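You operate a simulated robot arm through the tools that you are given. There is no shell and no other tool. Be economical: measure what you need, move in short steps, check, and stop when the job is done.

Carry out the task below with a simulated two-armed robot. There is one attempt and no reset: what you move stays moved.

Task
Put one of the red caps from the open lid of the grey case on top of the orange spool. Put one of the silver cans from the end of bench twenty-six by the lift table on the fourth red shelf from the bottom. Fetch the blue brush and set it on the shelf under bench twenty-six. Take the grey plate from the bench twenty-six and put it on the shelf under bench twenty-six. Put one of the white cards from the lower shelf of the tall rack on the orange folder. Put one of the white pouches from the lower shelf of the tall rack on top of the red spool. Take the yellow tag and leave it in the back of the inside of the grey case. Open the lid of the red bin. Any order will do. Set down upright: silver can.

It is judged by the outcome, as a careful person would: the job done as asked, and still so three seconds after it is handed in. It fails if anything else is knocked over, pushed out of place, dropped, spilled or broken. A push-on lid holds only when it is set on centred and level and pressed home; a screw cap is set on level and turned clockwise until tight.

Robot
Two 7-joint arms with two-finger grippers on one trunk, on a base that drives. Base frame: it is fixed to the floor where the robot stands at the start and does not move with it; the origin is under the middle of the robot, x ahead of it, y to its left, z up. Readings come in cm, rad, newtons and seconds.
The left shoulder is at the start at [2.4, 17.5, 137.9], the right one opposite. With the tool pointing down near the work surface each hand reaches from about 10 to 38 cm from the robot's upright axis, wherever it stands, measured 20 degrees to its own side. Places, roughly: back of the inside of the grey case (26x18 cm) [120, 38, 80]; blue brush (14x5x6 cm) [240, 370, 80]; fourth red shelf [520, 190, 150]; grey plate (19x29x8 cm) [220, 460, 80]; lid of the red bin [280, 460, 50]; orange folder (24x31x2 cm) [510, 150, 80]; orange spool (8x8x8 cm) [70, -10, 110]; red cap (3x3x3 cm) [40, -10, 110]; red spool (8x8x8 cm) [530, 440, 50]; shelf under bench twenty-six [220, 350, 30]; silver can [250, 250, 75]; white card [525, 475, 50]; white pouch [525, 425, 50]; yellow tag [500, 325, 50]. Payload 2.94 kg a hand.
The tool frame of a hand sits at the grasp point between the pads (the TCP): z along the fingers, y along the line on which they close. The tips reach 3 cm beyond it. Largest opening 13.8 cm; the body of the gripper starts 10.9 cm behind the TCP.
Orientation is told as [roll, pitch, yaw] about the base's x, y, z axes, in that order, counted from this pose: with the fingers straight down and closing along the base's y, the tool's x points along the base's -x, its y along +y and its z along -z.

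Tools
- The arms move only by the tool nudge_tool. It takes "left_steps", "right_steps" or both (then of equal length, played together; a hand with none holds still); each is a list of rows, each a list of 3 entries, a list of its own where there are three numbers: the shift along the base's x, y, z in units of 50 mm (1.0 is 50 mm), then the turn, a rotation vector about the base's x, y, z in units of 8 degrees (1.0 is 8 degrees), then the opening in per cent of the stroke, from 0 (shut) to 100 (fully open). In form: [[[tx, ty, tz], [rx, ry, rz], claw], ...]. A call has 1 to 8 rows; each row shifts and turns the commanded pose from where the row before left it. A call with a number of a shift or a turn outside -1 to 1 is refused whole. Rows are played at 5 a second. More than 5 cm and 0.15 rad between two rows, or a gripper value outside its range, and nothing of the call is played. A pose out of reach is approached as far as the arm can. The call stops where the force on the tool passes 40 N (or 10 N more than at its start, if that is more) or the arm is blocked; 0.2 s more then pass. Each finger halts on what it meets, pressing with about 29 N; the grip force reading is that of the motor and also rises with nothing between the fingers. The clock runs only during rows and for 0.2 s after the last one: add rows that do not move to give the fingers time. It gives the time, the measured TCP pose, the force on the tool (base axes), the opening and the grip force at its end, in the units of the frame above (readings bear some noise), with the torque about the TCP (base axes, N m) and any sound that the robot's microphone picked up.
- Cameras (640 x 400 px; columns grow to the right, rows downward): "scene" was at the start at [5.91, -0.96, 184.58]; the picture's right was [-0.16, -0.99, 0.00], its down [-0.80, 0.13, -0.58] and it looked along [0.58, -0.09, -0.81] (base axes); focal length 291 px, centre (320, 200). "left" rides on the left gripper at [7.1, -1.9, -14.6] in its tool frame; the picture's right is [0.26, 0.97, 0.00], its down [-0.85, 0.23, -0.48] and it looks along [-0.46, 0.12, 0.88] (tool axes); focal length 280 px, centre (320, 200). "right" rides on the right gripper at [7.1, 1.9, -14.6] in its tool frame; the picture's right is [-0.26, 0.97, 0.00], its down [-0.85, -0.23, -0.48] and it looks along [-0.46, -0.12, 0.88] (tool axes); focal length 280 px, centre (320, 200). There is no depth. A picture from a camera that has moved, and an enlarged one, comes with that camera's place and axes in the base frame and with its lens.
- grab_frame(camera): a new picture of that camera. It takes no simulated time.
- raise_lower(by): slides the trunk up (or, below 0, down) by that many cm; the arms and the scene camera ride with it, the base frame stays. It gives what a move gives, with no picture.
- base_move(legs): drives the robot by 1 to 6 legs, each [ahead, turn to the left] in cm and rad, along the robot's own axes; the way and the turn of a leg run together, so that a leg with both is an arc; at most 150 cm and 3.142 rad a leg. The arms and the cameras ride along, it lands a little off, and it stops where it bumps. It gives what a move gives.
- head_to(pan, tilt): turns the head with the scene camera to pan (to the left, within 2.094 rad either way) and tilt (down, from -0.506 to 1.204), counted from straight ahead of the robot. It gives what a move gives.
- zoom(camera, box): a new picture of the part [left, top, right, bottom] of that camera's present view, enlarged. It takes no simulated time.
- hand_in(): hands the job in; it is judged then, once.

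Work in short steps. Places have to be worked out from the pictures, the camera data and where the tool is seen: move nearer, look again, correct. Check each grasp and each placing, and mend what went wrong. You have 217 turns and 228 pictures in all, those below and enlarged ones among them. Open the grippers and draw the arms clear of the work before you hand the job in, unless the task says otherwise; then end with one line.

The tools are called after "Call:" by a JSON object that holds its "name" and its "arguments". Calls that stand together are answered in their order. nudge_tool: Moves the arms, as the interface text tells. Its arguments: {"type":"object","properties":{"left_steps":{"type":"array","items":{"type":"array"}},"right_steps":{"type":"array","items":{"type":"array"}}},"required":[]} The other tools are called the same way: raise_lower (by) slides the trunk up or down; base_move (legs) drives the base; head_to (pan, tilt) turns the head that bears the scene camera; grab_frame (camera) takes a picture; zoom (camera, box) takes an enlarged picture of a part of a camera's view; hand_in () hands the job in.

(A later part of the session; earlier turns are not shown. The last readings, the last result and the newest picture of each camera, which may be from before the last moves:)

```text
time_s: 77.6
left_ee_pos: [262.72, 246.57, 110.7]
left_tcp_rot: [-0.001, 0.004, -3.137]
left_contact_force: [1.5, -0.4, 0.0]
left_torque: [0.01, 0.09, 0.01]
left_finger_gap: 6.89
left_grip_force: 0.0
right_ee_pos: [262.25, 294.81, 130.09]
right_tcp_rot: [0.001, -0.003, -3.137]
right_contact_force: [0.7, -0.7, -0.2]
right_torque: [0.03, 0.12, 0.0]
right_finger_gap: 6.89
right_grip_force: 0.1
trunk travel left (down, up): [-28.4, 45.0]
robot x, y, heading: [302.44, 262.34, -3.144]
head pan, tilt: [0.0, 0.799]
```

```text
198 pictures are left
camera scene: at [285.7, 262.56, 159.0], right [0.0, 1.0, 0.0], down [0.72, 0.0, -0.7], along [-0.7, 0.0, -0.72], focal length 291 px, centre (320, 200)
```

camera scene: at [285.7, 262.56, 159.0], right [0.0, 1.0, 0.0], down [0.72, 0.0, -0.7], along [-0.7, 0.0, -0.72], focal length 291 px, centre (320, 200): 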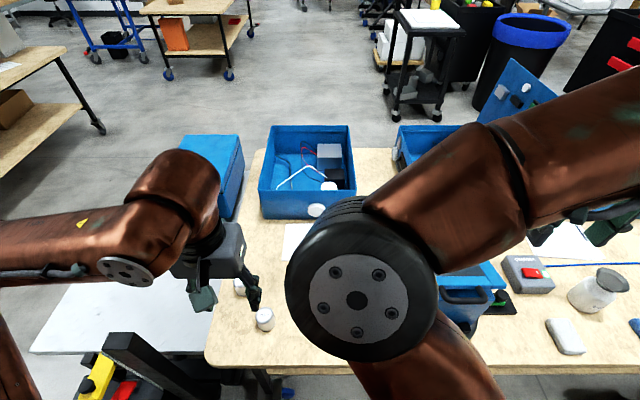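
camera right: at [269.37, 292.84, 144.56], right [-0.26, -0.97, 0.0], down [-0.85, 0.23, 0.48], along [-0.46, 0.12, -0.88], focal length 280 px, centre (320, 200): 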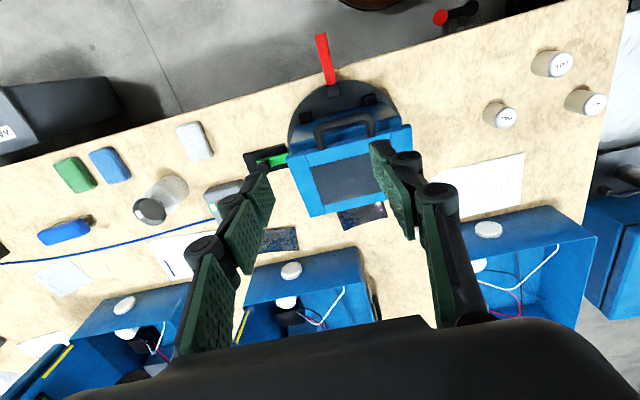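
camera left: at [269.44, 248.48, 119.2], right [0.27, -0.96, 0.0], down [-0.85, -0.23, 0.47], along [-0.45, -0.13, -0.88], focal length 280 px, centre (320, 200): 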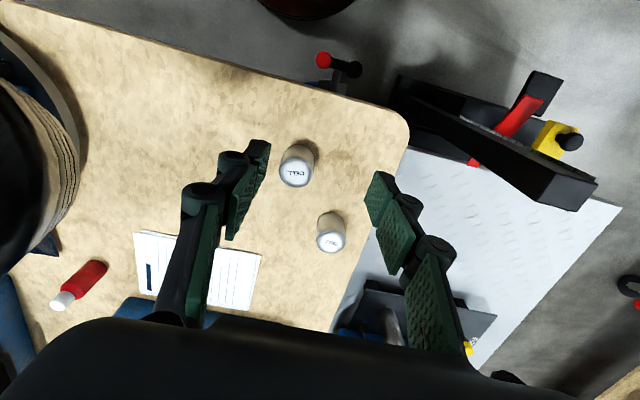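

The box still sits straight on its turntable. Now lower the trunk further (right hand stays above the box) and position the left hand over can A at about (253.6, 247.3).

Call:
{"name": "raise_lower", "arguments": {"by": -15}}

Call:
{"name": "nudge_tool", "arguments": {"left_steps": [[[-0.9, 0.1, 0], [0, 0, 0], 65], [[-0.9, 0.04, 0], [0, 0, 0], 65], [[0, 0, 0], [0, 0, 0], 65]]}}

Call:
{"name": "grab_frame", "arguments": {"camera": "left"}}

```text
time_s: 79.4
left_ee_pos: [262.77, 246.74, 95.82]
left_tcp_rot: [0.0, 0.003, -3.139]
left_contact_force: [0.8, -0.2, -0.9]
left_torque: [-0.02, 0.03, 0.02]
left_finger_gap: 6.92
left_grip_force: 0.0
right_ee_pos: [262.28, 294.88, 115.07]
right_tcp_rot: [0.002, -0.005, -3.136]
right_contact_force: [0.2, -1.8, 0.1]
right_torque: [0.02, 0.08, -0.02]
right_finger_gap: 6.91
right_grip_force: 0.0
trunk travel left (down, up): [-13.4, 60.0]
robot x, y, heading: [302.66, 262.29, -3.141]
head pan, tilt: [0.0, 0.799]
```

```text
time_s: 80.2
left_ee_pos: [253.6, 247.34, 95.78]
left_tcp_rot: [-0.001, 0.005, -3.139]
left_contact_force: [0.7, -1.1, 0.2]
left_torque: [-0.04, 0.04, 0.02]
left_finger_gap: 8.98
left_grip_force: 0.0
right_ee_pos: [262.09, 294.94, 115.01]
right_tcp_rot: [0.001, -0.002, -3.134]
right_contact_force: [0.3, 0.2, 0.9]
right_torque: [-0.01, 0.03, 0.0]
right_finger_gap: 6.91
right_grip_force: 0.1
trunk travel left (down, up): [-13.4, 60.0]
robot x, y, heading: [302.49, 262.42, -3.14]
head pan, tilt: [0.0, 0.799]
```

```text
197 pictures are left
camera left: at [260.71, 249.37, 110.3], right [0.26, -0.96, 0.0], down [-0.85, -0.23, 0.47], along [-0.45, -0.13, -0.88], focal length 280 px, centre (320, 200)
```

left: 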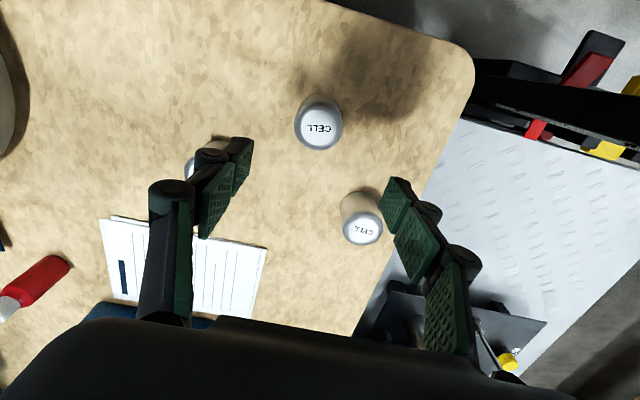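

The can's top is at about z 81, centre (254.1, 247.5). Descending to TCP z≈80.

Call:
{"name": "nudge_tool", "arguments": {"left_steps": [[[0.1, 0.03, -0.9], [0, 0, 0], 65], [[0, 0, -0.9], [0, 0, 0], 65], [[0, 0, -0.9], [0, 0, 0], 65], [[0, 0, -0.4], [0, 0, 0], 65], [[0, 0, 0], [0, 0, 0], 65]]}}

Call:
{"name": "grab_frame", "arguments": {"camera": "left"}}

```text
time_s: 81.4
left_ee_pos: [254.19, 247.36, 80.53]
left_tcp_rot: [-0.001, 0.001, -3.138]
left_contact_force: [-4.1, -1.5, 13.5]
left_torque: [-0.32, 0.15, -0.28]
left_finger_gap: 9.15
left_grip_force: 1.2
right_ee_pos: [262.38, 295.03, 115.06]
right_tcp_rot: [0.002, -0.002, -3.137]
right_contact_force: [0.0, -0.2, -0.1]
right_torque: [0.01, 0.07, 0.0]
right_finger_gap: 6.92
right_grip_force: 0.1
trunk travel left (down, up): [-13.4, 60.0]
robot x, y, heading: [302.34, 262.46, -3.137]
head pan, tilt: [0.0, 0.799]
```

```text
196 pictures are left
camera left: at [261.28, 249.41, 95.04], right [0.27, -0.96, 0.0], down [-0.85, -0.23, 0.48], along [-0.46, -0.12, -0.88], focal length 280 px, centre (320, 200)
```

left: 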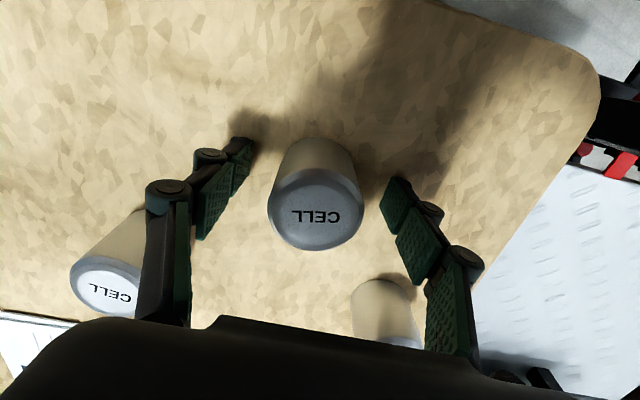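

The tips touch the bench at TCP z≈80.5. I'll rise 0.7 cm and close on the can.

Call:
{"name": "nudge_tool", "arguments": {"left_steps": [[[0, 0, 0.14], [0, 0, 0], 65], [[0, 0, 0], [0, 0, 0], 20], [[0, 0, 0], [0, 0, 0], 20], [[0, 0, 0], [0, 0, 0], 20], [[0, 0, 0], [0, 0, 0], 20], [[0, 0, 0], [0, 0, 0], 20], [[0, 0, 0.3], [0, 0, 0], 20]]}}

Call:
{"name": "grab_frame", "arguments": {"camera": "left"}}

```text
time_s: 83.0
left_ee_pos: [253.92, 247.44, 82.47]
left_tcp_rot: [-0.002, 0.006, -3.138]
left_contact_force: [0.1, 0.6, -1.6]
left_torque: [-0.03, 0.02, 0.02]
left_finger_gap: 4.67
left_grip_force: 28.8
right_ee_pos: [262.31, 294.99, 115.06]
right_tcp_rot: [0.002, -0.002, -3.136]
right_contact_force: [0.4, -0.3, 0.2]
right_torque: [-0.03, 0.01, -0.02]
right_finger_gap: 6.94
right_grip_force: 0.1
trunk travel left (down, up): [-13.4, 60.0]
robot x, y, heading: [302.35, 262.53, -3.135]
head pan, tilt: [0.0, 0.799]
```

```text
195 pictures are left
camera left: at [261.21, 249.4, 97.07], right [0.26, -0.96, 0.0], down [-0.85, -0.23, 0.47], along [-0.45, -0.12, -0.88], focal length 280 px, centre (320, 200)
```

left: 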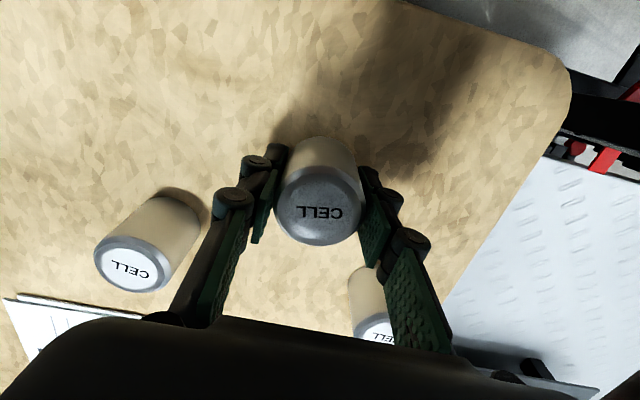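

The can is held (4.67 cm gap). I'll lift it, raise the trunk, pull back, and shift the base along the bench to the brush.

Call:
{"name": "nudge_tool", "arguments": {"left_steps": [[[0, 0, 1], [0, 0, 0], 20], [[0, 0, 1], [0, 0, 0], 20], [[0, 0, 1], [0, 0, 0], 20], [[0.8, -0.2, 0.4], [0, 0, 0], 20], [[0.8, -0.2, 0.4], [0, 0, 0], 20]]}}

Call:
{"name": "raise_lower", "arguments": {"by": 15}}

Call:
{"name": "base_move", "arguments": {"legs": [[0, -1.57], [86, 0], [0, 1.57]]}}

Call:
{"name": "grab_frame", "arguments": {"camera": "scene"}}

Call:
{"name": "grab_frame", "arguments": {"camera": "right"}}

```text
time_s: 84.2
left_ee_pos: [262.2, 245.54, 101.37]
left_tcp_rot: [-0.001, 0.006, -3.141]
left_contact_force: [-0.8, 0.3, -1.7]
left_torque: [0.01, 0.0, -0.02]
left_finger_gap: 4.68
left_grip_force: 29.7
right_ee_pos: [262.26, 294.99, 114.97]
right_tcp_rot: [0.001, -0.004, -3.137]
right_contact_force: [0.8, 0.2, 0.3]
right_torque: [0.0, 0.03, -0.02]
right_finger_gap: 6.91
right_grip_force: 0.0
trunk travel left (down, up): [-13.4, 60.0]
robot x, y, heading: [302.19, 262.53, -3.137]
head pan, tilt: [0.0, 0.799]
```

```text
time_s: 85.9
left_ee_pos: [262.09, 245.46, 116.43]
left_tcp_rot: [0.001, 0.007, -3.138]
left_contact_force: [-0.2, -0.1, -1.5]
left_torque: [0.01, -0.05, 0.01]
left_finger_gap: 4.69
left_grip_force: 29.2
right_ee_pos: [262.09, 294.99, 129.88]
right_tcp_rot: [0.002, 0.0, -3.136]
right_contact_force: [0.2, 0.0, -0.8]
right_torque: [0.05, -0.02, 0.0]
right_finger_gap: 6.9
right_grip_force: 0.1
trunk travel left (down, up): [-28.4, 45.0]
robot x, y, heading: [302.29, 262.53, -3.142]
head pan, tilt: [0.0, 0.799]
```

```text
time_s: 98.2
left_ee_pos: [261.65, 331.02, 116.42]
left_tcp_rot: [-0.003, 0.005, -3.12]
left_contact_force: [-0.1, 0.0, -1.6]
left_torque: [0.02, 0.02, -0.03]
left_finger_gap: 4.65
left_grip_force: 28.8
right_ee_pos: [260.85, 380.73, 129.91]
right_tcp_rot: [0.001, -0.001, -3.119]
right_contact_force: [-0.3, 0.7, -0.5]
right_torque: [0.03, 0.0, -0.03]
right_finger_gap: 6.92
right_grip_force: 0.2
trunk travel left (down, up): [-28.4, 45.0]
robot x, y, heading: [301.52, 349.04, -3.122]
head pan, tilt: [0.0, 0.799]
```

```text
194 pictures are left
camera scene: at [284.77, 348.63, 158.98], right [-0.02, 1.0, 0.0], down [0.72, 0.01, -0.7], along [-0.7, -0.01, -0.72], focal length 291 px, centre (320, 200)
```

scene: 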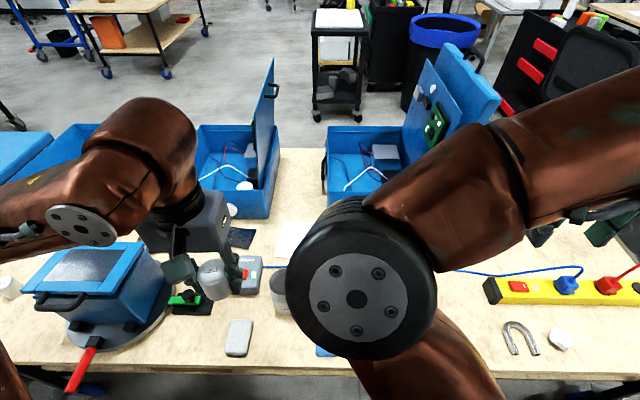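

```text
193 pictures are left
camera right: at [267.92, 378.7, 144.44], right [-0.24, -0.97, 0.0], down [-0.85, 0.21, 0.48], along [-0.46, 0.11, -0.88], focal length 280 px, centre (320, 200)
```

right: 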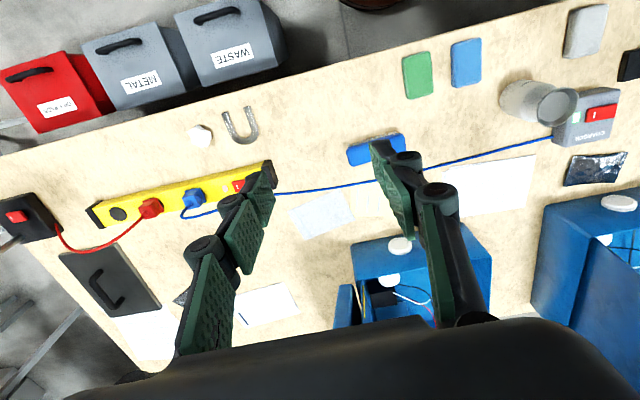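

Beyond the blue brush at about (245,371) I see the red bin with a lid and the grey plate with a handle. I'll zoom on the brush and the plate.

Call:
{"name": "zoom", "arguments": {"camera": "right", "box": [330, 115, 430, 180]}}

Call:
{"name": "zoom", "arguments": {"camera": "right", "box": [0, 40, 240, 340]}}

```text
6.15 times, centred on (380, 148) of right
camera zoom: at [267.92, 378.7, 144.44], right [-0.24, -0.97, 0.0], down [-0.85, 0.21, 0.48], along [-0.46, 0.11, -0.88], focal length 1726 px, centre (-49, 523)
```

zoom: 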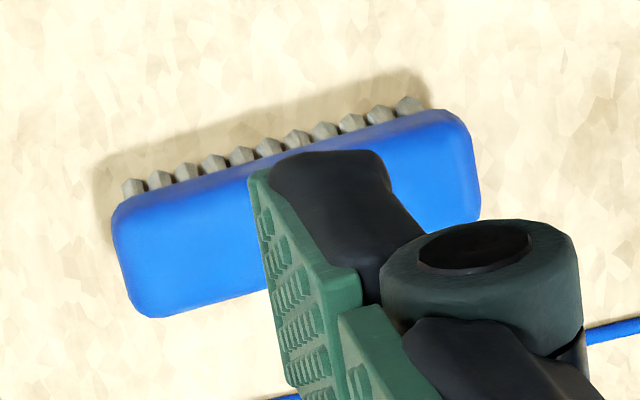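

```text
1.33 times, centred on (120, 190) of right
camera zoom: at [267.92, 378.7, 144.44], right [-0.24, -0.97, 0.0], down [-0.85, 0.21, 0.48], along [-0.46, 0.11, -0.88], focal length 374 px, centre (587, 213)
```

zoom: 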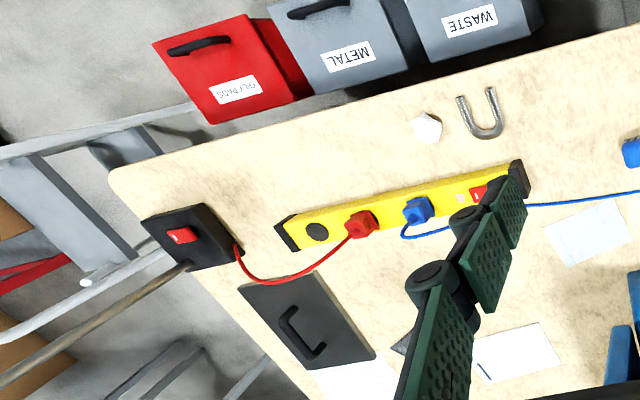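

The brush stands bristles-down with its long axis along y. I'll turn the right hand by 90° over it so it closes along x, and lower the trunk.

Call:
{"name": "nudge_tool", "arguments": {"right_steps": [[[-0.4, -0.25, 0], [0, 0, 1], 65], [[-0.4, -0.25, 0], [0, 0, 1], 65], [[-0.4, -0.25, 0], [0, 0, 1], 65], [[-0.4, -0.25, 0], [0, 0, 1], 65], [[-0.4, -0.25, 0], [0, 0, 1], 65], [[-0.4, -0.25, 0], [0, 0, 1], 65], [[-0.4, -0.25, 0], [0, 0, 1], 65], [[-0.4, -0.25, 0], [0, 0, 1], 65]]}}

Call:
{"name": "nudge_tool", "arguments": {"right_steps": [[[0, 0, 0], [0, 0, 1], 65], [[0, 0, 0], [0, 0, 1], 65], [[0, 0, 0], [0, 0, 1], 65], [[0, 0, 0], [0, 0, 0.1], 65], [[0, 0, 0], [0, 0, 0], 65]]}}

Call:
{"name": "grab_frame", "arguments": {"camera": "right"}}

```text
time_s: 100.0
left_ee_pos: [261.63, 331.19, 116.51]
left_tcp_rot: [-0.002, 0.005, -3.121]
left_contact_force: [0.1, -0.1, -2.3]
left_torque: [-0.01, -0.01, 0.0]
left_finger_gap: 4.64
left_grip_force: 29.5
right_ee_pos: [244.91, 370.45, 129.89]
right_tcp_rot: [0.001, -0.001, -2.0]
right_contact_force: [-0.4, 0.1, 0.3]
right_torque: [0.01, 0.02, -0.02]
right_finger_gap: 8.96
right_grip_force: 0.1
trunk travel left (down, up): [-28.4, 45.0]
robot x, y, heading: [301.65, 348.29, -3.122]
head pan, tilt: [0.0, 0.799]
```

```text
time_s: 101.2
left_ee_pos: [261.59, 331.19, 116.43]
left_tcp_rot: [-0.001, 0.005, -3.121]
left_contact_force: [0.2, -0.1, -1.7]
left_torque: [0.01, -0.02, -0.02]
left_finger_gap: 4.65
left_grip_force: 29.1
right_ee_pos: [244.88, 370.54, 129.89]
right_tcp_rot: [0.002, -0.001, -1.567]
right_contact_force: [0.2, -0.2, -0.6]
right_torque: [0.0, -0.01, 0.01]
right_finger_gap: 8.96
right_grip_force: 0.0
trunk travel left (down, up): [-28.4, 45.0]
robot x, y, heading: [301.52, 348.83, -3.125]
head pan, tilt: [0.0, 0.799]
```

```text
190 pictures are left
camera right: at [246.6, 377.57, 144.42], right [0.97, -0.26, 0.0], down [-0.23, -0.85, 0.48], along [-0.12, -0.46, -0.88], focal length 280 px, centre (320, 200)
```

right: 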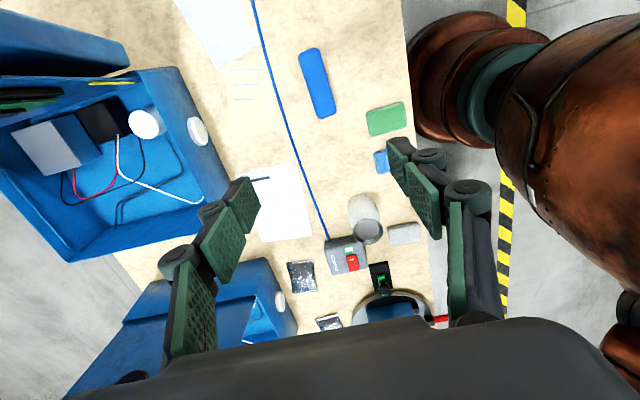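

The brush is directly below at about (244.5, 371.5). Lower the trunk and then the hand to above the brush.

Call:
{"name": "raise_lower", "arguments": {"by": -22}}

Call:
{"name": "nudge_tool", "arguments": {"right_steps": [[[-0.1, 0.2, -0.9], [0, 0, 0], 65], [[0, 0, -0.9], [0, 0, 0], 65], [[0, 0, -0.9], [0, 0, 0], 65], [[0, 0, -0.5], [0, 0, 0], 65], [[0, 0, 0], [0, 0, 0], 65]]}}

Call:
{"name": "grab_frame", "arguments": {"camera": "right"}}

```text
time_s: 103.5
left_ee_pos: [261.66, 331.3, 94.45]
left_tcp_rot: [0.0, 0.005, -3.122]
left_contact_force: [0.2, -0.7, -1.0]
left_torque: [-0.01, 0.02, 0.01]
left_finger_gap: 4.65
left_grip_force: 28.8
right_ee_pos: [243.39, 370.52, 106.69]
right_tcp_rot: [0.031, -0.002, -1.57]
right_contact_force: [0.2, -0.5, 0.1]
right_torque: [0.02, -0.04, 0.02]
right_finger_gap: 8.98
right_grip_force: 0.0
trunk travel left (down, up): [-6.4, 67.0]
robot x, y, heading: [301.74, 348.92, -3.122]
head pan, tilt: [0.0, 0.799]
```

```text
time_s: 104.7
left_ee_pos: [261.96, 331.07, 94.52]
left_tcp_rot: [-0.002, 0.002, -3.121]
left_contact_force: [-0.4, -1.0, -0.8]
left_torque: [0.04, -0.05, 0.01]
left_finger_gap: 4.64
left_grip_force: 28.6
right_ee_pos: [243.1, 371.59, 90.85]
right_tcp_rot: [0.027, -0.003, -1.57]
right_contact_force: [-1.5, -0.4, -0.8]
right_torque: [0.03, -0.03, 0.01]
right_finger_gap: 8.94
right_grip_force: 0.0
trunk travel left (down, up): [-6.4, 67.0]
robot x, y, heading: [301.96, 348.65, -3.125]
head pan, tilt: [0.0, 0.799]
```

```text
189 pictures are left
camera right: at [244.47, 378.58, 105.29], right [0.97, -0.26, 0.03], down [-0.24, -0.85, 0.47], along [-0.1, -0.46, -0.88], focal length 280 px, centre (320, 200)
```

right: 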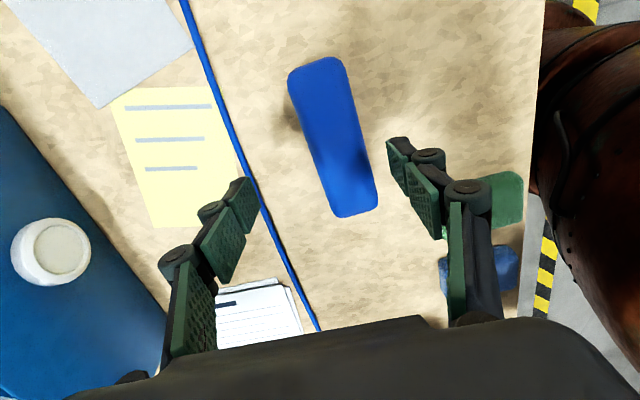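

Brush centre at (244.4, 372). Correct by +1.2 cm in x and descend to z≈81.5.

Call:
{"name": "nudge_tool", "arguments": {"right_steps": [[[0.25, 0.08, -0.7], [0, 0, 0], 65], [[0, 0, -0.7], [0, 0, 0], 65], [[0, 0, -0.46], [0, 0, 0], 65], [[0, 0, 0], [0, 0, 0], 20], [[0, 0, 0], [0, 0, 0], 20], [[0, 0, 0], [0, 0, 0], 20], [[0, 0, 0], [0, 0, 0], 20], [[0, 0, 0], [0, 0, 0], 20]]}}

Call:
{"name": "grab_frame", "arguments": {"camera": "right"}}

```text
time_s: 106.5
left_ee_pos: [261.82, 331.14, 94.4]
left_tcp_rot: [-0.002, 0.003, -3.12]
left_contact_force: [-0.7, 0.4, -2.9]
left_torque: [-0.01, -0.04, 0.02]
left_finger_gap: 4.64
left_grip_force: 29.2
right_ee_pos: [243.72, 373.38, 82.49]
right_tcp_rot: [0.026, -0.001, -1.568]
right_contact_force: [4.0, 2.2, 27.3]
right_torque: [-0.17, 0.13, 0.02]
right_finger_gap: 4.47
right_grip_force: 29.0
right hand out of reach, approached as far as the arm can: row 1, 2
trunk travel left (down, up): [-6.4, 67.0]
robot x, y, heading: [301.6, 348.82, -3.117]
head pan, tilt: [0.0, 0.799]
```

```text
188 pictures are left
camera right: at [245.22, 380.36, 97.04], right [0.97, -0.26, 0.02], down [-0.24, -0.85, 0.47], along [-0.1, -0.46, -0.88], focal length 280 px, centre (320, 200)
```

right: 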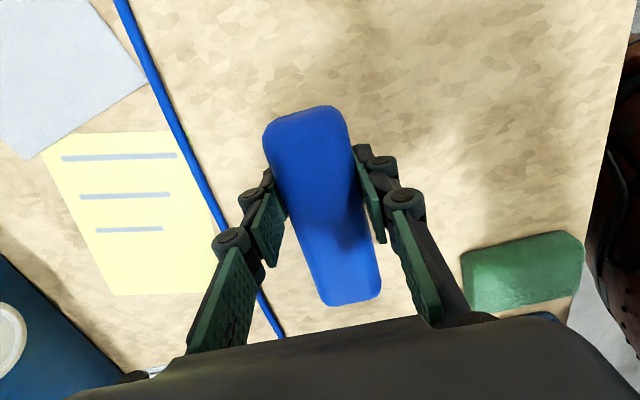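

Gripped at 4.47 cm, but the fingers press the bench with 27 N. Lift a little and check.

Call:
{"name": "nudge_tool", "arguments": {"right_steps": [[[0, 0, 0.4], [0, 0, 0], 20], [[0, 0, 0.9], [0, 0, 0], 20], [[0, 0, 0.9], [0, 0, 0], 20], [[0, 0, 0.9], [0, 0, 0], 20]]}}

Call:
{"name": "grab_frame", "arguments": {"camera": "right"}}

Call:
{"name": "grab_frame", "arguments": {"camera": "left"}}

```text
time_s: 107.5
left_ee_pos: [262.06, 331.09, 94.62]
left_tcp_rot: [-0.002, 0.0, -3.121]
left_contact_force: [0.4, -0.3, -2.4]
left_torque: [-0.01, 0.02, 0.01]
left_finger_gap: 4.64
left_grip_force: 29.2
right_ee_pos: [244.29, 373.33, 98.05]
right_tcp_rot: [0.03, -0.001, -1.57]
right_contact_force: [-0.9, 0.3, -1.5]
right_torque: [0.05, -0.06, 0.0]
right_finger_gap: 4.49
right_grip_force: 28.7
trunk travel left (down, up): [-6.4, 67.0]
robot x, y, heading: [301.48, 349.13, -3.119]
head pan, tilt: [0.0, 0.799]
```

```text
187 pictures are left
camera right: at [245.62, 380.36, 112.53], right [0.96, -0.26, 0.03], down [-0.24, -0.85, 0.47], along [-0.1, -0.46, -0.88], focal length 280 px, centre (320, 200)
```

right: 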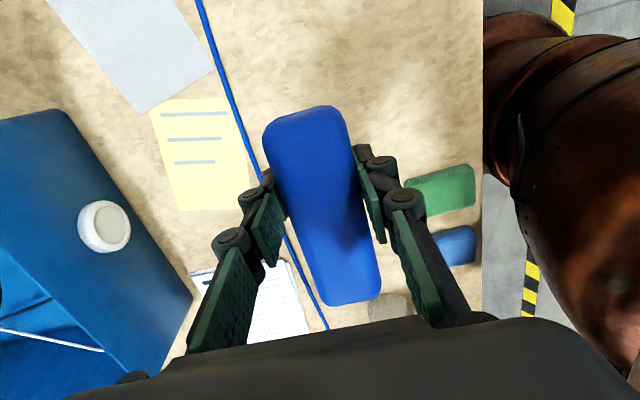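

```text
186 pictures are left
camera left: at [269.18, 333.22, 109.19], right [0.28, -0.96, 0.0], down [-0.84, -0.25, 0.47], along [-0.46, -0.13, -0.88], focal length 280 px, centre (320, 200)
```

left: 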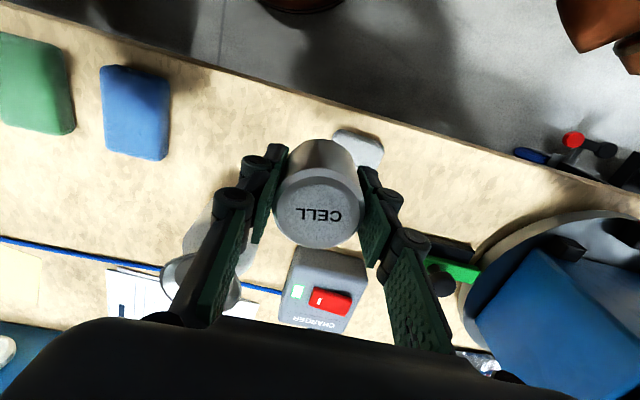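

The brush is held. I'll back the base off, and look at the shelf edge under the bench.

Call:
{"name": "base_move", "arguments": {"legs": [[-16, 0]]}}

Call:
{"name": "nudge_tool", "arguments": {"right_steps": [[[0.9, 0.3, 0.1], [0, 0, 0], 20], [[0.9, 0.3, 0], [0, 0, 0], 20], [[0.9, 0, 0], [0, 0, 0], 20]]}}

Call:
{"name": "grab_frame", "arguments": {"camera": "scene"}}

```text
time_s: 108.8
left_ee_pos: [289.09, 331.99, 97.36]
left_tcp_rot: [-0.07, -0.301, -3.053]
left_contact_force: [3.9, -0.3, -2.5]
left_torque: [-0.02, 0.34, -0.02]
left_finger_gap: 4.65
left_grip_force: 29.1
right_ee_pos: [276.04, 373.3, 103.12]
right_tcp_rot: [-0.164, -0.018, -1.535]
right_contact_force: [4.0, -1.5, 5.0]
right_torque: [0.06, 0.54, -0.03]
right_finger_gap: 4.45
right_grip_force: 29.1
trunk travel left (down, up): [-6.4, 67.0]
robot x, y, heading: [315.7, 349.48, -3.121]
head pan, tilt: [0.0, 0.799]
stopped in leg 1: the robot was blocked; the commanded pose is now the measured one
```

```text
time_s: 109.7
left_ee_pos: [286.58, 334.01, 98.85]
left_tcp_rot: [-0.205, -0.396, -2.98]
left_contact_force: [-0.6, 1.2, -2.3]
left_torque: [-0.06, -0.08, -0.01]
left_finger_gap: 4.65
left_grip_force: 28.8
right_ee_pos: [288.69, 376.88, 101.07]
right_tcp_rot: [0.008, -0.012, -1.588]
right_contact_force: [-14.0, 30.0, 11.7]
right_torque: [0.46, 0.78, -1.4]
right_finger_gap: 8.29
right_grip_force: 29.0
trunk travel left (down, up): [-6.4, 67.0]
robot x, y, heading: [315.16, 348.7, -3.124]
head pan, tilt: [0.0, 0.799]
stopped in row 3 (left hand): the arm was blocked; the commanded pose is now the measured one
```

```text
185 pictures are left
camera scene: at [272.58, 348.66, 133.58], right [-0.02, 1.0, 0.0], down [0.75, 0.01, -0.67], along [-0.66, -0.01, -0.75], focal length 291 px, centre (320, 200)
```

scene: 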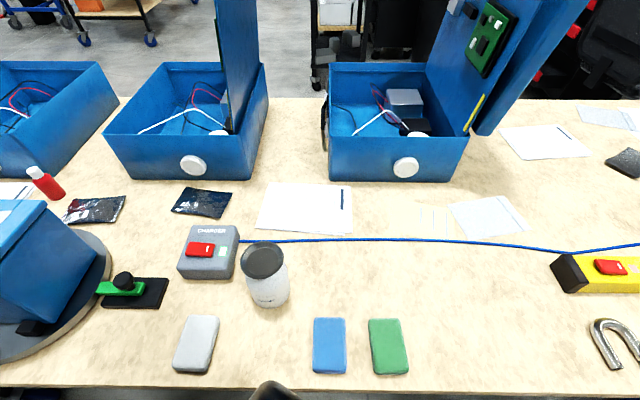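

Something blocked the robot and the right gap changed to 8.3 cm. I'll look at both hands.

Call:
{"name": "grab_frame", "arguments": {"camera": "right"}}

Call:
{"name": "grab_frame", "arguments": {"camera": "left"}}

Call:
{"name": "head_to", "arguments": {"pan": 0.0, "tilt": 1.2}}

Call:
{"name": "grab_frame", "arguments": {"camera": "scene"}}

```text
184 pictures are left
camera right: at [290.48, 384.0, 115.48], right [0.96, -0.28, 0.01], down [-0.25, -0.84, 0.48], along [-0.12, -0.47, -0.88], focal length 280 px, centre (320, 200)
```

right: 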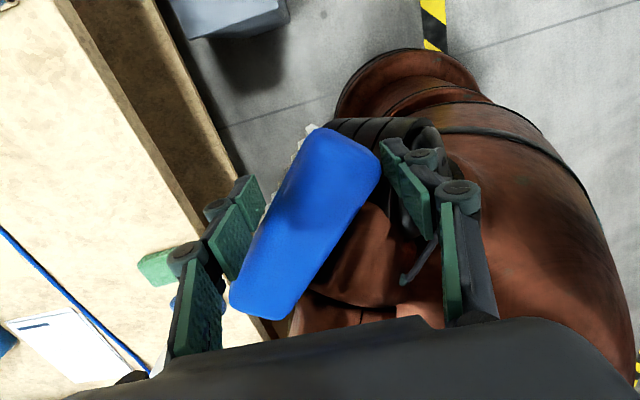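

```text
183 pictures are left
camera left: at [298.93, 334.9, 109.67], right [0.32, -0.91, -0.28], down [-0.56, -0.42, 0.71], along [-0.77, -0.07, -0.64], focal length 280 px, centre (320, 200)
```

left: 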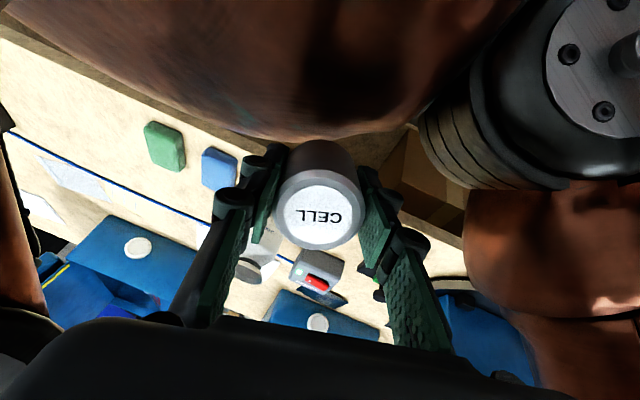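

```text
time_s: 110.6
left_ee_pos: [288.38, 332.83, 97.89]
left_tcp_rot: [-0.133, -0.358, -3.019]
left_contact_force: [-0.6, -0.3, -1.7]
left_torque: [0.0, -0.09, -0.02]
left_finger_gap: 4.63
left_grip_force: 28.7
right_ee_pos: [289.58, 376.84, 101.87]
right_tcp_rot: [-0.099, -0.023, -1.555]
right_contact_force: [-7.2, 8.9, 2.6]
right_torque: [0.17, 0.24, -0.75]
right_finger_gap: 6.04
right_grip_force: 28.9
trunk travel left (down, up): [-6.4, 67.0]
robot x, y, heading: [315.26, 349.16, -3.121]
head pan, tilt: [0.0, 1.201]
```

```text
182 pictures are left
camera scene: at [280.43, 348.61, 131.72], right [-0.02, 1.0, 0.0], down [0.93, 0.02, -0.36], along [-0.36, -0.01, -0.93], focal length 291 px, centre (320, 200)
```

scene: 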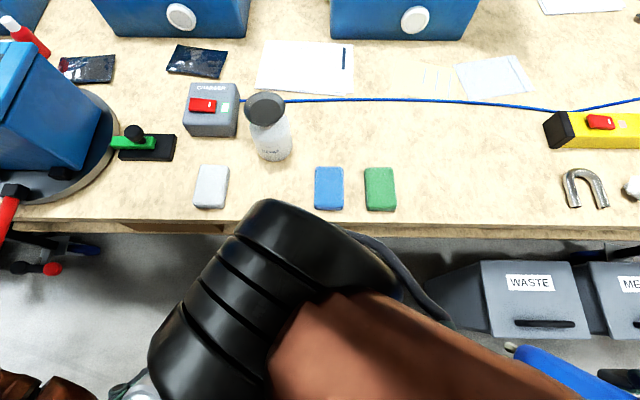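

The right elbow curls inward, so the can and elbow met and the brush twisted in the grip. I'll raise the trunk, then spread the hands outward and forward.

Call:
{"name": "raise_lower", "arguments": {"by": 14}}

Call:
{"name": "nudge_tool", "arguments": {"left_steps": [[[-0.5, -0.5, 0.3], [0, 0, 0], 20], [[-0.7, -0.5, 0.3], [0, 0, 0], 20], [[-0.7, -0.3, 0.3], [0, 0, 0], 20], [[0, 0, 0], [0, 0, 0], 20]], "right_steps": [[[-0.5, 0.4, 0.3], [0, 0, 0], 20], [[-0.7, 0.5, 0.3], [0, 0, 0], 20], [[-0.7, 0.3, 0.2], [0, 0, 0], 20], [[0, 0, 0], [0, 0, 0], 20]]}}

Call:
{"name": "grab_frame", "arguments": {"camera": "right"}}

Call:
{"name": "grab_frame", "arguments": {"camera": "scene"}}

```text
time_s: 112.3
left_ee_pos: [295.84, 332.71, 113.82]
left_tcp_rot: [-0.135, -0.512, -3.014]
left_contact_force: [-0.6, 0.2, -1.0]
left_torque: [-0.01, -0.01, 0.02]
left_finger_gap: 4.64
left_grip_force: 29.0
right_ee_pos: [288.96, 376.65, 115.95]
right_tcp_rot: [-0.119, -0.02, -1.547]
right_contact_force: [-1.8, 0.4, -0.6]
right_torque: [0.07, 0.01, -0.23]
right_finger_gap: 4.49
right_grip_force: 28.9
trunk travel left (down, up): [-20.4, 53.0]
robot x, y, heading: [314.86, 349.52, -3.118]
head pan, tilt: [0.0, 1.201]
```

```text
time_s: 113.3
left_ee_pos: [286.57, 326.03, 118.14]
left_tcp_rot: [-0.13, -0.509, -3.018]
left_contact_force: [0.9, 0.1, -1.4]
left_torque: [0.0, 0.0, -0.01]
left_finger_gap: 4.66
left_grip_force: 28.8
right_ee_pos: [279.66, 382.68, 120.04]
right_tcp_rot: [-0.121, -0.018, -1.549]
right_contact_force: [1.1, 0.6, -1.4]
right_torque: [0.07, 0.03, -0.01]
right_finger_gap: 4.46
right_grip_force: 28.5
trunk travel left (down, up): [-20.4, 53.0]
robot x, y, heading: [315.2, 349.19, -3.12]
head pan, tilt: [0.0, 1.201]
```

```text
181 pictures are left
camera right: at [283.11, 389.96, 134.08], right [0.96, -0.24, -0.11], down [-0.15, -0.84, 0.52], along [-0.22, -0.48, -0.85], focal length 280 px, centre (320, 200)
```

right: 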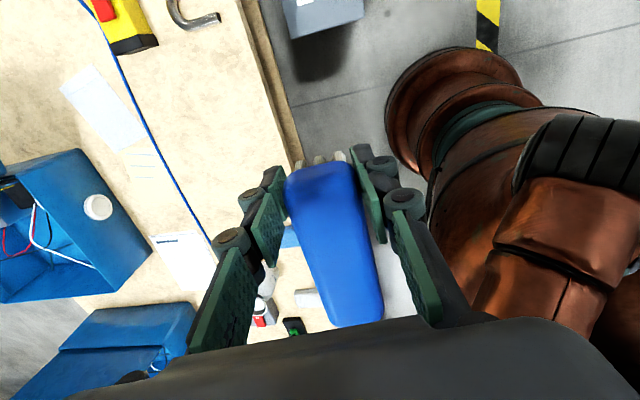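

```text
180 pictures are left
camera scene: at [294.63, 348.89, 147.81], right [-0.02, 1.0, 0.0], down [0.93, 0.02, -0.36], along [-0.36, -0.01, -0.93], focal length 291 px, centre (320, 200)
```

scene: 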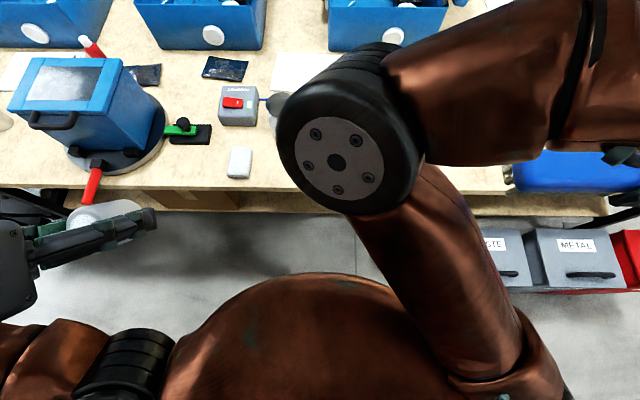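

The brush is back in line in the grip. I'll back the base off 30 cm so there is free space in front, then set up the tilted hand there.

Call:
{"name": "base_move", "arguments": {"legs": [[-30, 0]]}}

Call:
{"name": "nudge_tool", "arguments": {"left_steps": [[[0, -0.5, 0.8], [0, 0, 0], 20], [[0, -0.3, 0.8], [0, 0, 0], 20], [[0, 0, 0], [0, 0, 0], 20], [[0, 0, 0], [0, 0, 0], 20], [[0, 0, 0], [0, 0, 0], 20], [[0, 0, 0], [0, 0, 0], 20]], "right_steps": [[[-0.6, -0.3, 0], [0, 0.8, 0], 20], [[-0.6, -0.3, -0.3], [0, 0.8, 0], 20], [[-0.6, -0.3, -0.5], [0, 0.8, 0], 20], [[-0.6, -0.3, -0.5], [0, 0.8, 0], 20], [[-0.4, -0.3, -0.7], [0, 0.8, 0], 20], [[-0.4, -0.3, -0.7], [0, 0.75, 0], 20]]}}

Call:
{"name": "grab_frame", "arguments": {"camera": "right"}}

Call:
{"name": "grab_frame", "arguments": {"camera": "scene"}}

```text
time_s: 115.3
left_ee_pos: [316.45, 326.72, 118.09]
left_tcp_rot: [-0.13, -0.507, -3.021]
left_contact_force: [0.3, -0.5, -1.5]
left_torque: [-0.02, -0.01, -0.03]
left_finger_gap: 4.64
left_grip_force: 29.1
right_ee_pos: [309.54, 383.19, 119.94]
right_tcp_rot: [-0.123, -0.019, -1.548]
right_contact_force: [1.1, -0.8, -1.3]
right_torque: [0.1, 0.0, 0.03]
right_finger_gap: 4.47
right_grip_force: 29.0
trunk travel left (down, up): [-20.4, 53.0]
robot x, y, heading: [345.07, 349.71, -3.123]
head pan, tilt: [0.0, 1.201]
```

```text
time_s: 116.7
left_ee_pos: [315.98, 322.59, 125.92]
left_tcp_rot: [-0.127, -0.504, -3.019]
left_contact_force: [-1.2, -0.9, -2.0]
left_torque: [-0.06, -0.09, 0.03]
left_finger_gap: 4.64
left_grip_force: 28.8
right_ee_pos: [289.08, 376.63, 111.29]
right_tcp_rot: [-0.778, -0.003, -1.54]
right_contact_force: [-0.5, 1.0, -0.6]
right_torque: [0.04, -0.05, 0.02]
right_finger_gap: 4.47
right_grip_force: 29.4
right hand out of reach, approached as far as the arm can: row 5, 6
trunk travel left (down, up): [-20.4, 53.0]
robot x, y, heading: [344.89, 349.8, -3.119]
head pan, tilt: [0.0, 1.201]
```

```text
179 pictures are left
camera right: at [300.32, 383.85, 120.29], right [0.69, -0.24, -0.68], down [0.19, -0.84, 0.5], along [-0.69, -0.48, -0.54], focal length 280 px, centre (320, 200)
```

right: 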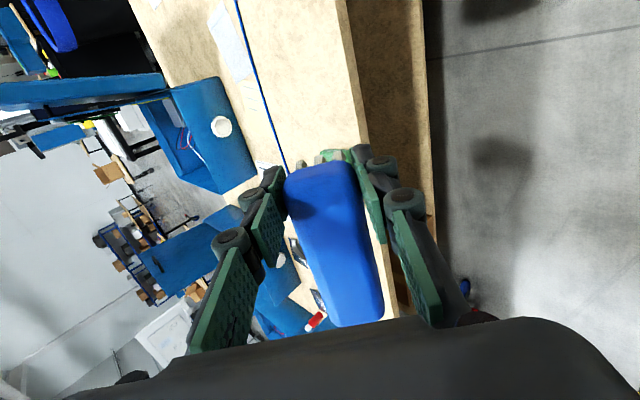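

```text
178 pictures are left
camera scene: at [324.12, 349.57, 147.74], right [-0.02, 1.0, 0.0], down [0.93, 0.02, -0.36], along [-0.36, -0.01, -0.93], focal length 291 px, centre (320, 200)
```

scene: 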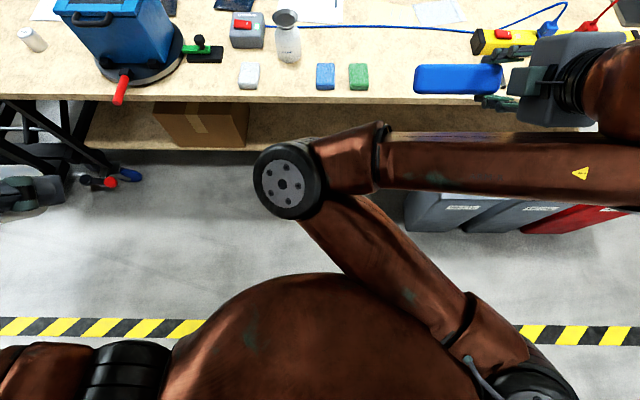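

The shelf edge is at about x 253, z ~30, with clear space near y 360; but with this yaw the arm can't go low. I'll turn the hand back to its natural yaw and regrasp the brush tilted, with its long axis along x.

Call:
{"name": "nudge_tool", "arguments": {"right_steps": [[[0, 0, 0.2], [0, -0.95, 0], 20], [[0, 0, 0.2], [0, -0.95, 0], 20], [[0, 0, 0.2], [0, -0.95, 0], 20], [[0, 0, 0], [0, -0.95, 0], 20], [[0, 0, 0], [0, -0.95, 0], 20], [[0, 0, 0], [0, -0.82, 0], 20], [[0, 0, 0], [0, 0, -1], 20], [[0, 0, 0], [0, 0, -1], 20]]}}

Call:
{"name": "nudge_tool", "arguments": {"right_steps": [[[0, 0, 0], [0, 0, -1], 20], [[0, 0, 0], [0, 0, -1], 20], [[0, 0, 0], [0, 0, -1], 20], [[0, 0, 0], [0, 0, -1], 20], [[0, 0, 0], [0, 0, -1], 20], [[0, 0, 0], [0, 0, -1], 20], [[0, 0, 0], [0, 0, -1], 20], [[0, 0, 0], [0, 0, -1], 20]]}}

Call:
{"name": "nudge_tool", "arguments": {"right_steps": [[[0, 0, 0], [0, 0, -1], 20], [[0, 0, 0], [0, 0, -0.4], 20], [[0, 0, 0], [0, 0, 0], 20]]}}

Call:
{"name": "base_move", "arguments": {"legs": [[25, 0]]}}

Call:
{"name": "grab_frame", "arguments": {"camera": "right"}}

```text
time_s: 118.5
left_ee_pos: [316.13, 322.52, 126.01]
left_tcp_rot: [-0.129, -0.507, -3.019]
left_contact_force: [0.3, -0.1, -2.1]
left_torque: [-0.04, 0.02, -0.01]
left_finger_gap: 4.62
left_grip_force: 28.9
right_ee_pos: [289.2, 376.46, 114.63]
right_tcp_rot: [-0.003, -0.021, -1.834]
right_contact_force: [-0.3, 0.3, -1.2]
right_torque: [0.02, -0.06, -0.02]
right_finger_gap: 4.47
right_grip_force: 29.4
trunk travel left (down, up): [-20.4, 53.0]
robot x, y, heading: [345.14, 349.38, -3.124]
head pan, tilt: [0.0, 1.201]
```

```text
time_s: 120.3
left_ee_pos: [316.14, 322.5, 126.06]
left_tcp_rot: [-0.129, -0.507, -3.019]
left_contact_force: [0.5, -0.2, -1.8]
left_torque: [0.01, 0.0, 0.0]
left_finger_gap: 4.61
left_grip_force: 29.3
right_ee_pos: [289.32, 376.47, 114.53]
right_tcp_rot: [-0.007, -0.022, -2.949]
right_contact_force: [-0.4, -0.2, -1.1]
right_torque: [-0.02, -0.09, 0.01]
right_finger_gap: 4.47
right_grip_force: 28.6
trunk travel left (down, up): [-20.4, 53.0]
robot x, y, heading: [344.47, 349.65, -3.122]
head pan, tilt: [0.0, 1.201]
```

```text
time_s: 121.1
left_ee_pos: [316.16, 322.55, 126.06]
left_tcp_rot: [-0.129, -0.509, -3.019]
left_contact_force: [0.5, -0.4, -0.8]
left_torque: [-0.03, 0.03, 0.02]
left_finger_gap: 4.62
left_grip_force: 29.5
right_ee_pos: [289.18, 376.42, 114.42]
right_tcp_rot: [-0.008, -0.02, 3.139]
right_contact_force: [0.3, 0.1, -1.5]
right_torque: [0.02, -0.06, 0.0]
right_finger_gap: 4.49
right_grip_force: 28.5
trunk travel left (down, up): [-20.4, 53.0]
robot x, y, heading: [344.61, 349.84, -3.123]
head pan, tilt: [0.0, 1.201]
```

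```text
time_s: 123.0
left_ee_pos: [290.97, 322.02, 125.91]
left_tcp_rot: [-0.129, -0.506, -3.017]
left_contact_force: [0.0, 0.4, -1.5]
left_torque: [0.01, -0.02, 0.01]
left_finger_gap: 4.63
left_grip_force: 28.9
right_ee_pos: [263.84, 375.91, 114.53]
right_tcp_rot: [-0.007, -0.02, -3.138]
right_contact_force: [-0.9, 0.2, -2.1]
right_torque: [0.04, -0.1, 0.01]
right_finger_gap: 4.5
right_grip_force: 29.1
trunk travel left (down, up): [-20.4, 53.0]
robot x, y, heading: [319.44, 349.47, -3.118]
head pan, tilt: [0.0, 1.201]
```

```text
177 pictures are left
camera right: at [271.19, 373.72, 128.83], right [-0.26, -0.97, 0.0], down [-0.84, 0.23, 0.49], along [-0.48, 0.13, -0.87], focal length 280 px, centre (320, 200)
```

right: 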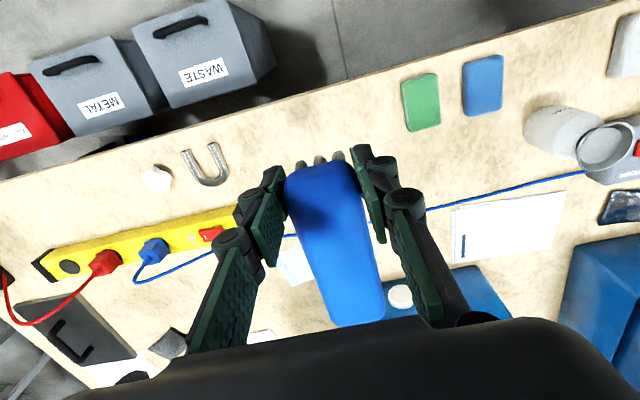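

Brush level, along x. I'll move over the clear bench spot (257, 381), with the left hand moved a little forward, and lower.

Call:
{"name": "nudge_tool", "arguments": {"left_steps": [[[-0.7, -0.3, 0.2], [0, 0, 0], 20], [[-0.7, -0.3, 0.2], [0, 0, 0], 20], [[0, 0, 0], [0, 0, 0], 20]], "right_steps": [[[-0.7, 0.5, -0.5], [0, 0.1, 0], 20], [[-0.6, 0.5, -0.6], [0, 0, 0], 20], [[0, 0, -0.9], [0, 0, 0], 20]]}}

Call:
{"name": "raise_lower", "arguments": {"by": -14}}

Call:
{"name": "grab_frame", "arguments": {"camera": "right"}}

```text
time_s: 123.8
left_ee_pos: [283.95, 319.03, 127.96]
left_tcp_rot: [-0.128, -0.505, -3.015]
left_contact_force: [-0.1, -0.6, -1.7]
left_torque: [0.01, -0.03, 0.03]
left_finger_gap: 4.61
left_grip_force: 29.5
right_ee_pos: [257.35, 380.84, 104.34]
right_tcp_rot: [-0.007, -0.034, -3.14]
right_contact_force: [-0.1, 0.2, -1.4]
right_torque: [0.01, -0.08, 0.02]
right_finger_gap: 4.47
right_grip_force: 29.0
trunk travel left (down, up): [-20.4, 53.0]
robot x, y, heading: [319.68, 349.41, -3.114]
head pan, tilt: [0.0, 1.201]
```

```text
time_s: 125.4
left_ee_pos: [275.72, 318.92, 109.69]
left_tcp_rot: [-0.113, -0.359, -3.024]
left_contact_force: [0.6, 0.9, -0.7]
left_torque: [0.01, 0.02, 0.04]
left_finger_gap: 4.62
left_grip_force: 29.5
right_ee_pos: [257.56, 380.87, 90.68]
right_tcp_rot: [-0.006, -0.039, -3.14]
right_contact_force: [0.0, -0.1, -0.4]
right_torque: [0.0, -0.04, 0.01]
right_finger_gap: 4.46
right_grip_force: 29.1
trunk travel left (down, up): [-6.4, 67.0]
robot x, y, heading: [319.58, 349.49, -3.121]
head pan, tilt: [0.0, 1.201]
```

```text
176 pictures are left
camera right: at [265.11, 378.72, 104.87], right [-0.26, -0.97, 0.0], down [-0.83, 0.23, 0.51], along [-0.49, 0.13, -0.86], focal length 280 px, centre (320, 200)
```

right: 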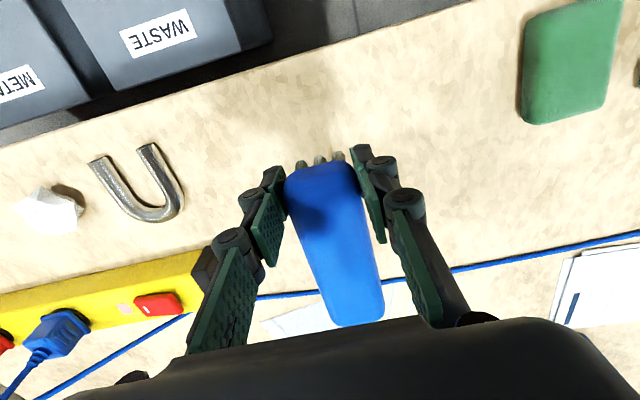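

Clear below. Lower to the bench until contact, then release.

Call:
{"name": "nudge_tool", "arguments": {"right_steps": [[[0, 0, -0.8], [0, -0.2, 0], 20], [[0, 0, -0.6], [0, -0.1, 0], 20], [[0, 0, -0.15], [0, 0, 0], 20], [[0, 0, -0.1], [0, 0, 0], 20]]}}

```text
time_s: 126.4
left_ee_pos: [275.78, 318.81, 109.71]
left_tcp_rot: [-0.113, -0.362, -3.023]
left_contact_force: [-0.3, -0.7, -1.5]
left_torque: [-0.02, 0.0, 0.0]
left_finger_gap: 4.61
left_grip_force: 28.6
right_ee_pos: [257.53, 380.88, 82.58]
right_tcp_rot: [-0.009, 0.002, -3.14]
right_contact_force: [0.8, 1.6, 19.9]
right_torque: [-0.07, -0.2, -0.03]
right_finger_gap: 4.46
right_grip_force: 29.2
trunk travel left (down, up): [-6.4, 67.0]
robot x, y, heading: [320.03, 349.43, -3.121]
head pan, tilt: [0.0, 1.201]
```

Contact. Open, rise, tilt the hand 45° forward, and look.

Call:
{"name": "nudge_tool", "arguments": {"right_steps": [[[0, 0, 0.04], [0, 0, 0], 60], [[0, 0, 0], [0, 0, 0], 60], [[0, 0, 0.9], [0, 0, 0], 60], [[0, 0, 0.9], [0, 0.9, 0], 60], [[0, 0, 0], [0, 0.95, 0], 60], [[0, 0, 0], [0, 0.95, 0], 60], [[0, 0, 0], [0, 0.95, 0], 60], [[0, 0, 0], [0, 0.95, 0], 60]]}}

Call:
{"name": "grab_frame", "arguments": {"camera": "right"}}

```text
time_s: 128.2
left_ee_pos: [275.63, 318.86, 109.51]
left_tcp_rot: [-0.114, -0.36, -3.024]
left_contact_force: [-0.1, 0.4, -2.1]
left_torque: [-0.01, 0.0, -0.02]
left_finger_gap: 4.63
left_grip_force: 28.8
right_ee_pos: [257.5, 380.9, 91.48]
right_tcp_rot: [-0.007, -0.652, -3.142]
right_contact_force: [0.6, 0.1, 0.2]
right_torque: [-0.03, 0.01, 0.02]
right_finger_gap: 8.26
right_grip_force: 0.0
trunk travel left (down, up): [-6.4, 67.0]
robot x, y, heading: [319.6, 349.34, -3.121]
head pan, tilt: [0.0, 1.201]
```

```text
175 pictures are left
camera right: at [271.88, 378.69, 98.73], right [-0.21, -0.97, 0.15], down [-0.39, 0.23, 0.89], along [-0.9, 0.13, -0.42], focal length 280 px, centre (320, 200)
```

right: 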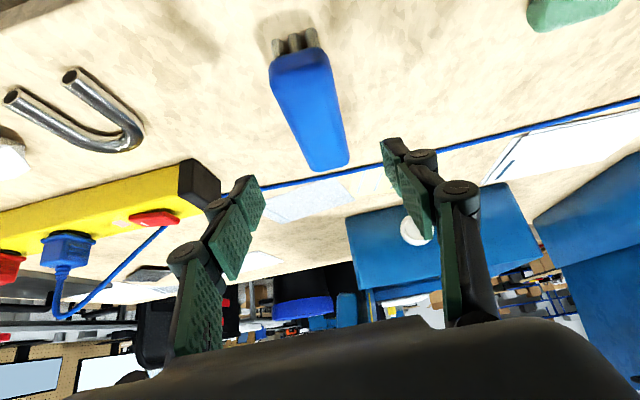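

Brush centre at (253, 380.7). Tilt to 45° and go down around it, then close.

Call:
{"name": "nudge_tool", "arguments": {"right_steps": [[[0, 0, 0], [0, 0.95, 0], 60], [[-0.2, 0, -0.7], [0, 0, 0], 60], [[-0.3, -0.03, -0.7], [0, 0, 0], 60], [[-0.4, 0, -0.6], [0, 0, 0], 60], [[0, 0, 0], [0, 0, 0], 60]]}}

Call:
{"name": "grab_frame", "arguments": {"camera": "right"}}

```text
time_s: 129.4
left_ee_pos: [275.66, 318.88, 109.6]
left_tcp_rot: [-0.114, -0.358, -3.024]
left_contact_force: [0.2, 0.3, -1.9]
left_torque: [-0.03, 0.03, 0.02]
left_finger_gap: 4.66
left_grip_force: 29.3
right_ee_pos: [251.33, 380.33, 82.4]
right_tcp_rot: [-0.006, -0.714, -3.139]
right_contact_force: [0.2, -0.2, -1.2]
right_torque: [0.0, 0.03, 0.01]
right_finger_gap: 8.29
right_grip_force: 0.0
right hand out of reach, approached as far as the arm can: row 1, 2
trunk travel left (down, up): [-6.4, 67.0]
robot x, y, heading: [319.44, 349.1, -3.121]
head pan, tilt: [0.0, 1.201]
```

```text
174 pictures are left
camera right: at [266.17, 378.07, 88.76], right [-0.2, -0.97, 0.17], down [-0.33, 0.23, 0.92], along [-0.92, 0.13, -0.36], focal length 280 px, centre (320, 200)
```

right: 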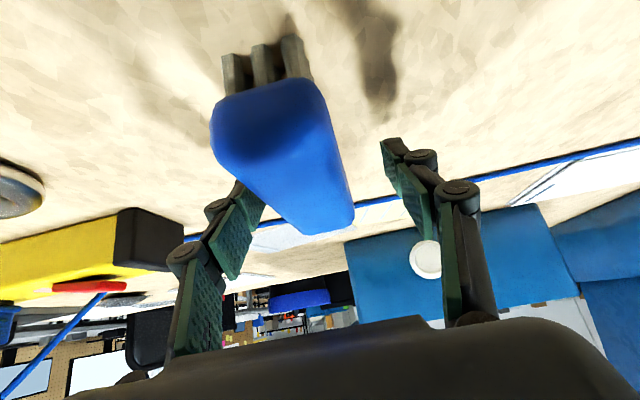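

The brush lies between the fingers. Lower slightly and close.

Call:
{"name": "nudge_tool", "arguments": {"right_steps": [[[0.1, 0.1, -0.16], [0, 0, 0], 60], [[0, 0, 0], [0, 0, 0], 20], [[0, 0, 0], [0, 0, 0], 20], [[0, 0, 0], [0, 0, 0], 20], [[0, 0, 0], [0, 0, 0], 20], [[0, 0, 0], [0, 0, 0], 20], [[0, 0, 0.5], [0, 0, 0], 20], [[0, 0, 0.8], [0, 0, 0], 20]]}}

Call:
{"name": "grab_frame", "arguments": {"camera": "right"}}

```text
time_s: 131.2
left_ee_pos: [275.72, 318.76, 109.66]
left_tcp_rot: [-0.112, -0.362, -3.022]
left_contact_force: [0.5, -0.1, -1.5]
left_torque: [0.02, -0.01, 0.02]
left_finger_gap: 4.61
left_grip_force: 28.4
right_ee_pos: [251.81, 380.77, 88.17]
right_tcp_rot: [-0.008, -0.711, -3.139]
right_contact_force: [1.2, 0.3, -1.2]
right_torque: [0.02, 0.0, -0.02]
right_finger_gap: 4.5
right_grip_force: 28.7
trunk travel left (down, up): [-6.4, 67.0]
robot x, y, heading: [319.22, 349.2, -3.12]
head pan, tilt: [0.0, 1.201]
```

```text
173 pictures are left
camera right: at [266.71, 378.53, 94.58], right [-0.2, -0.97, 0.17], down [-0.33, 0.23, 0.92], along [-0.92, 0.13, -0.36], focal length 280 px, centre (320, 200)
```

right: 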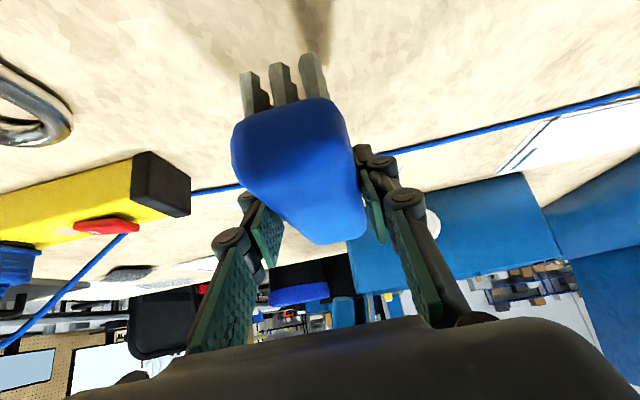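

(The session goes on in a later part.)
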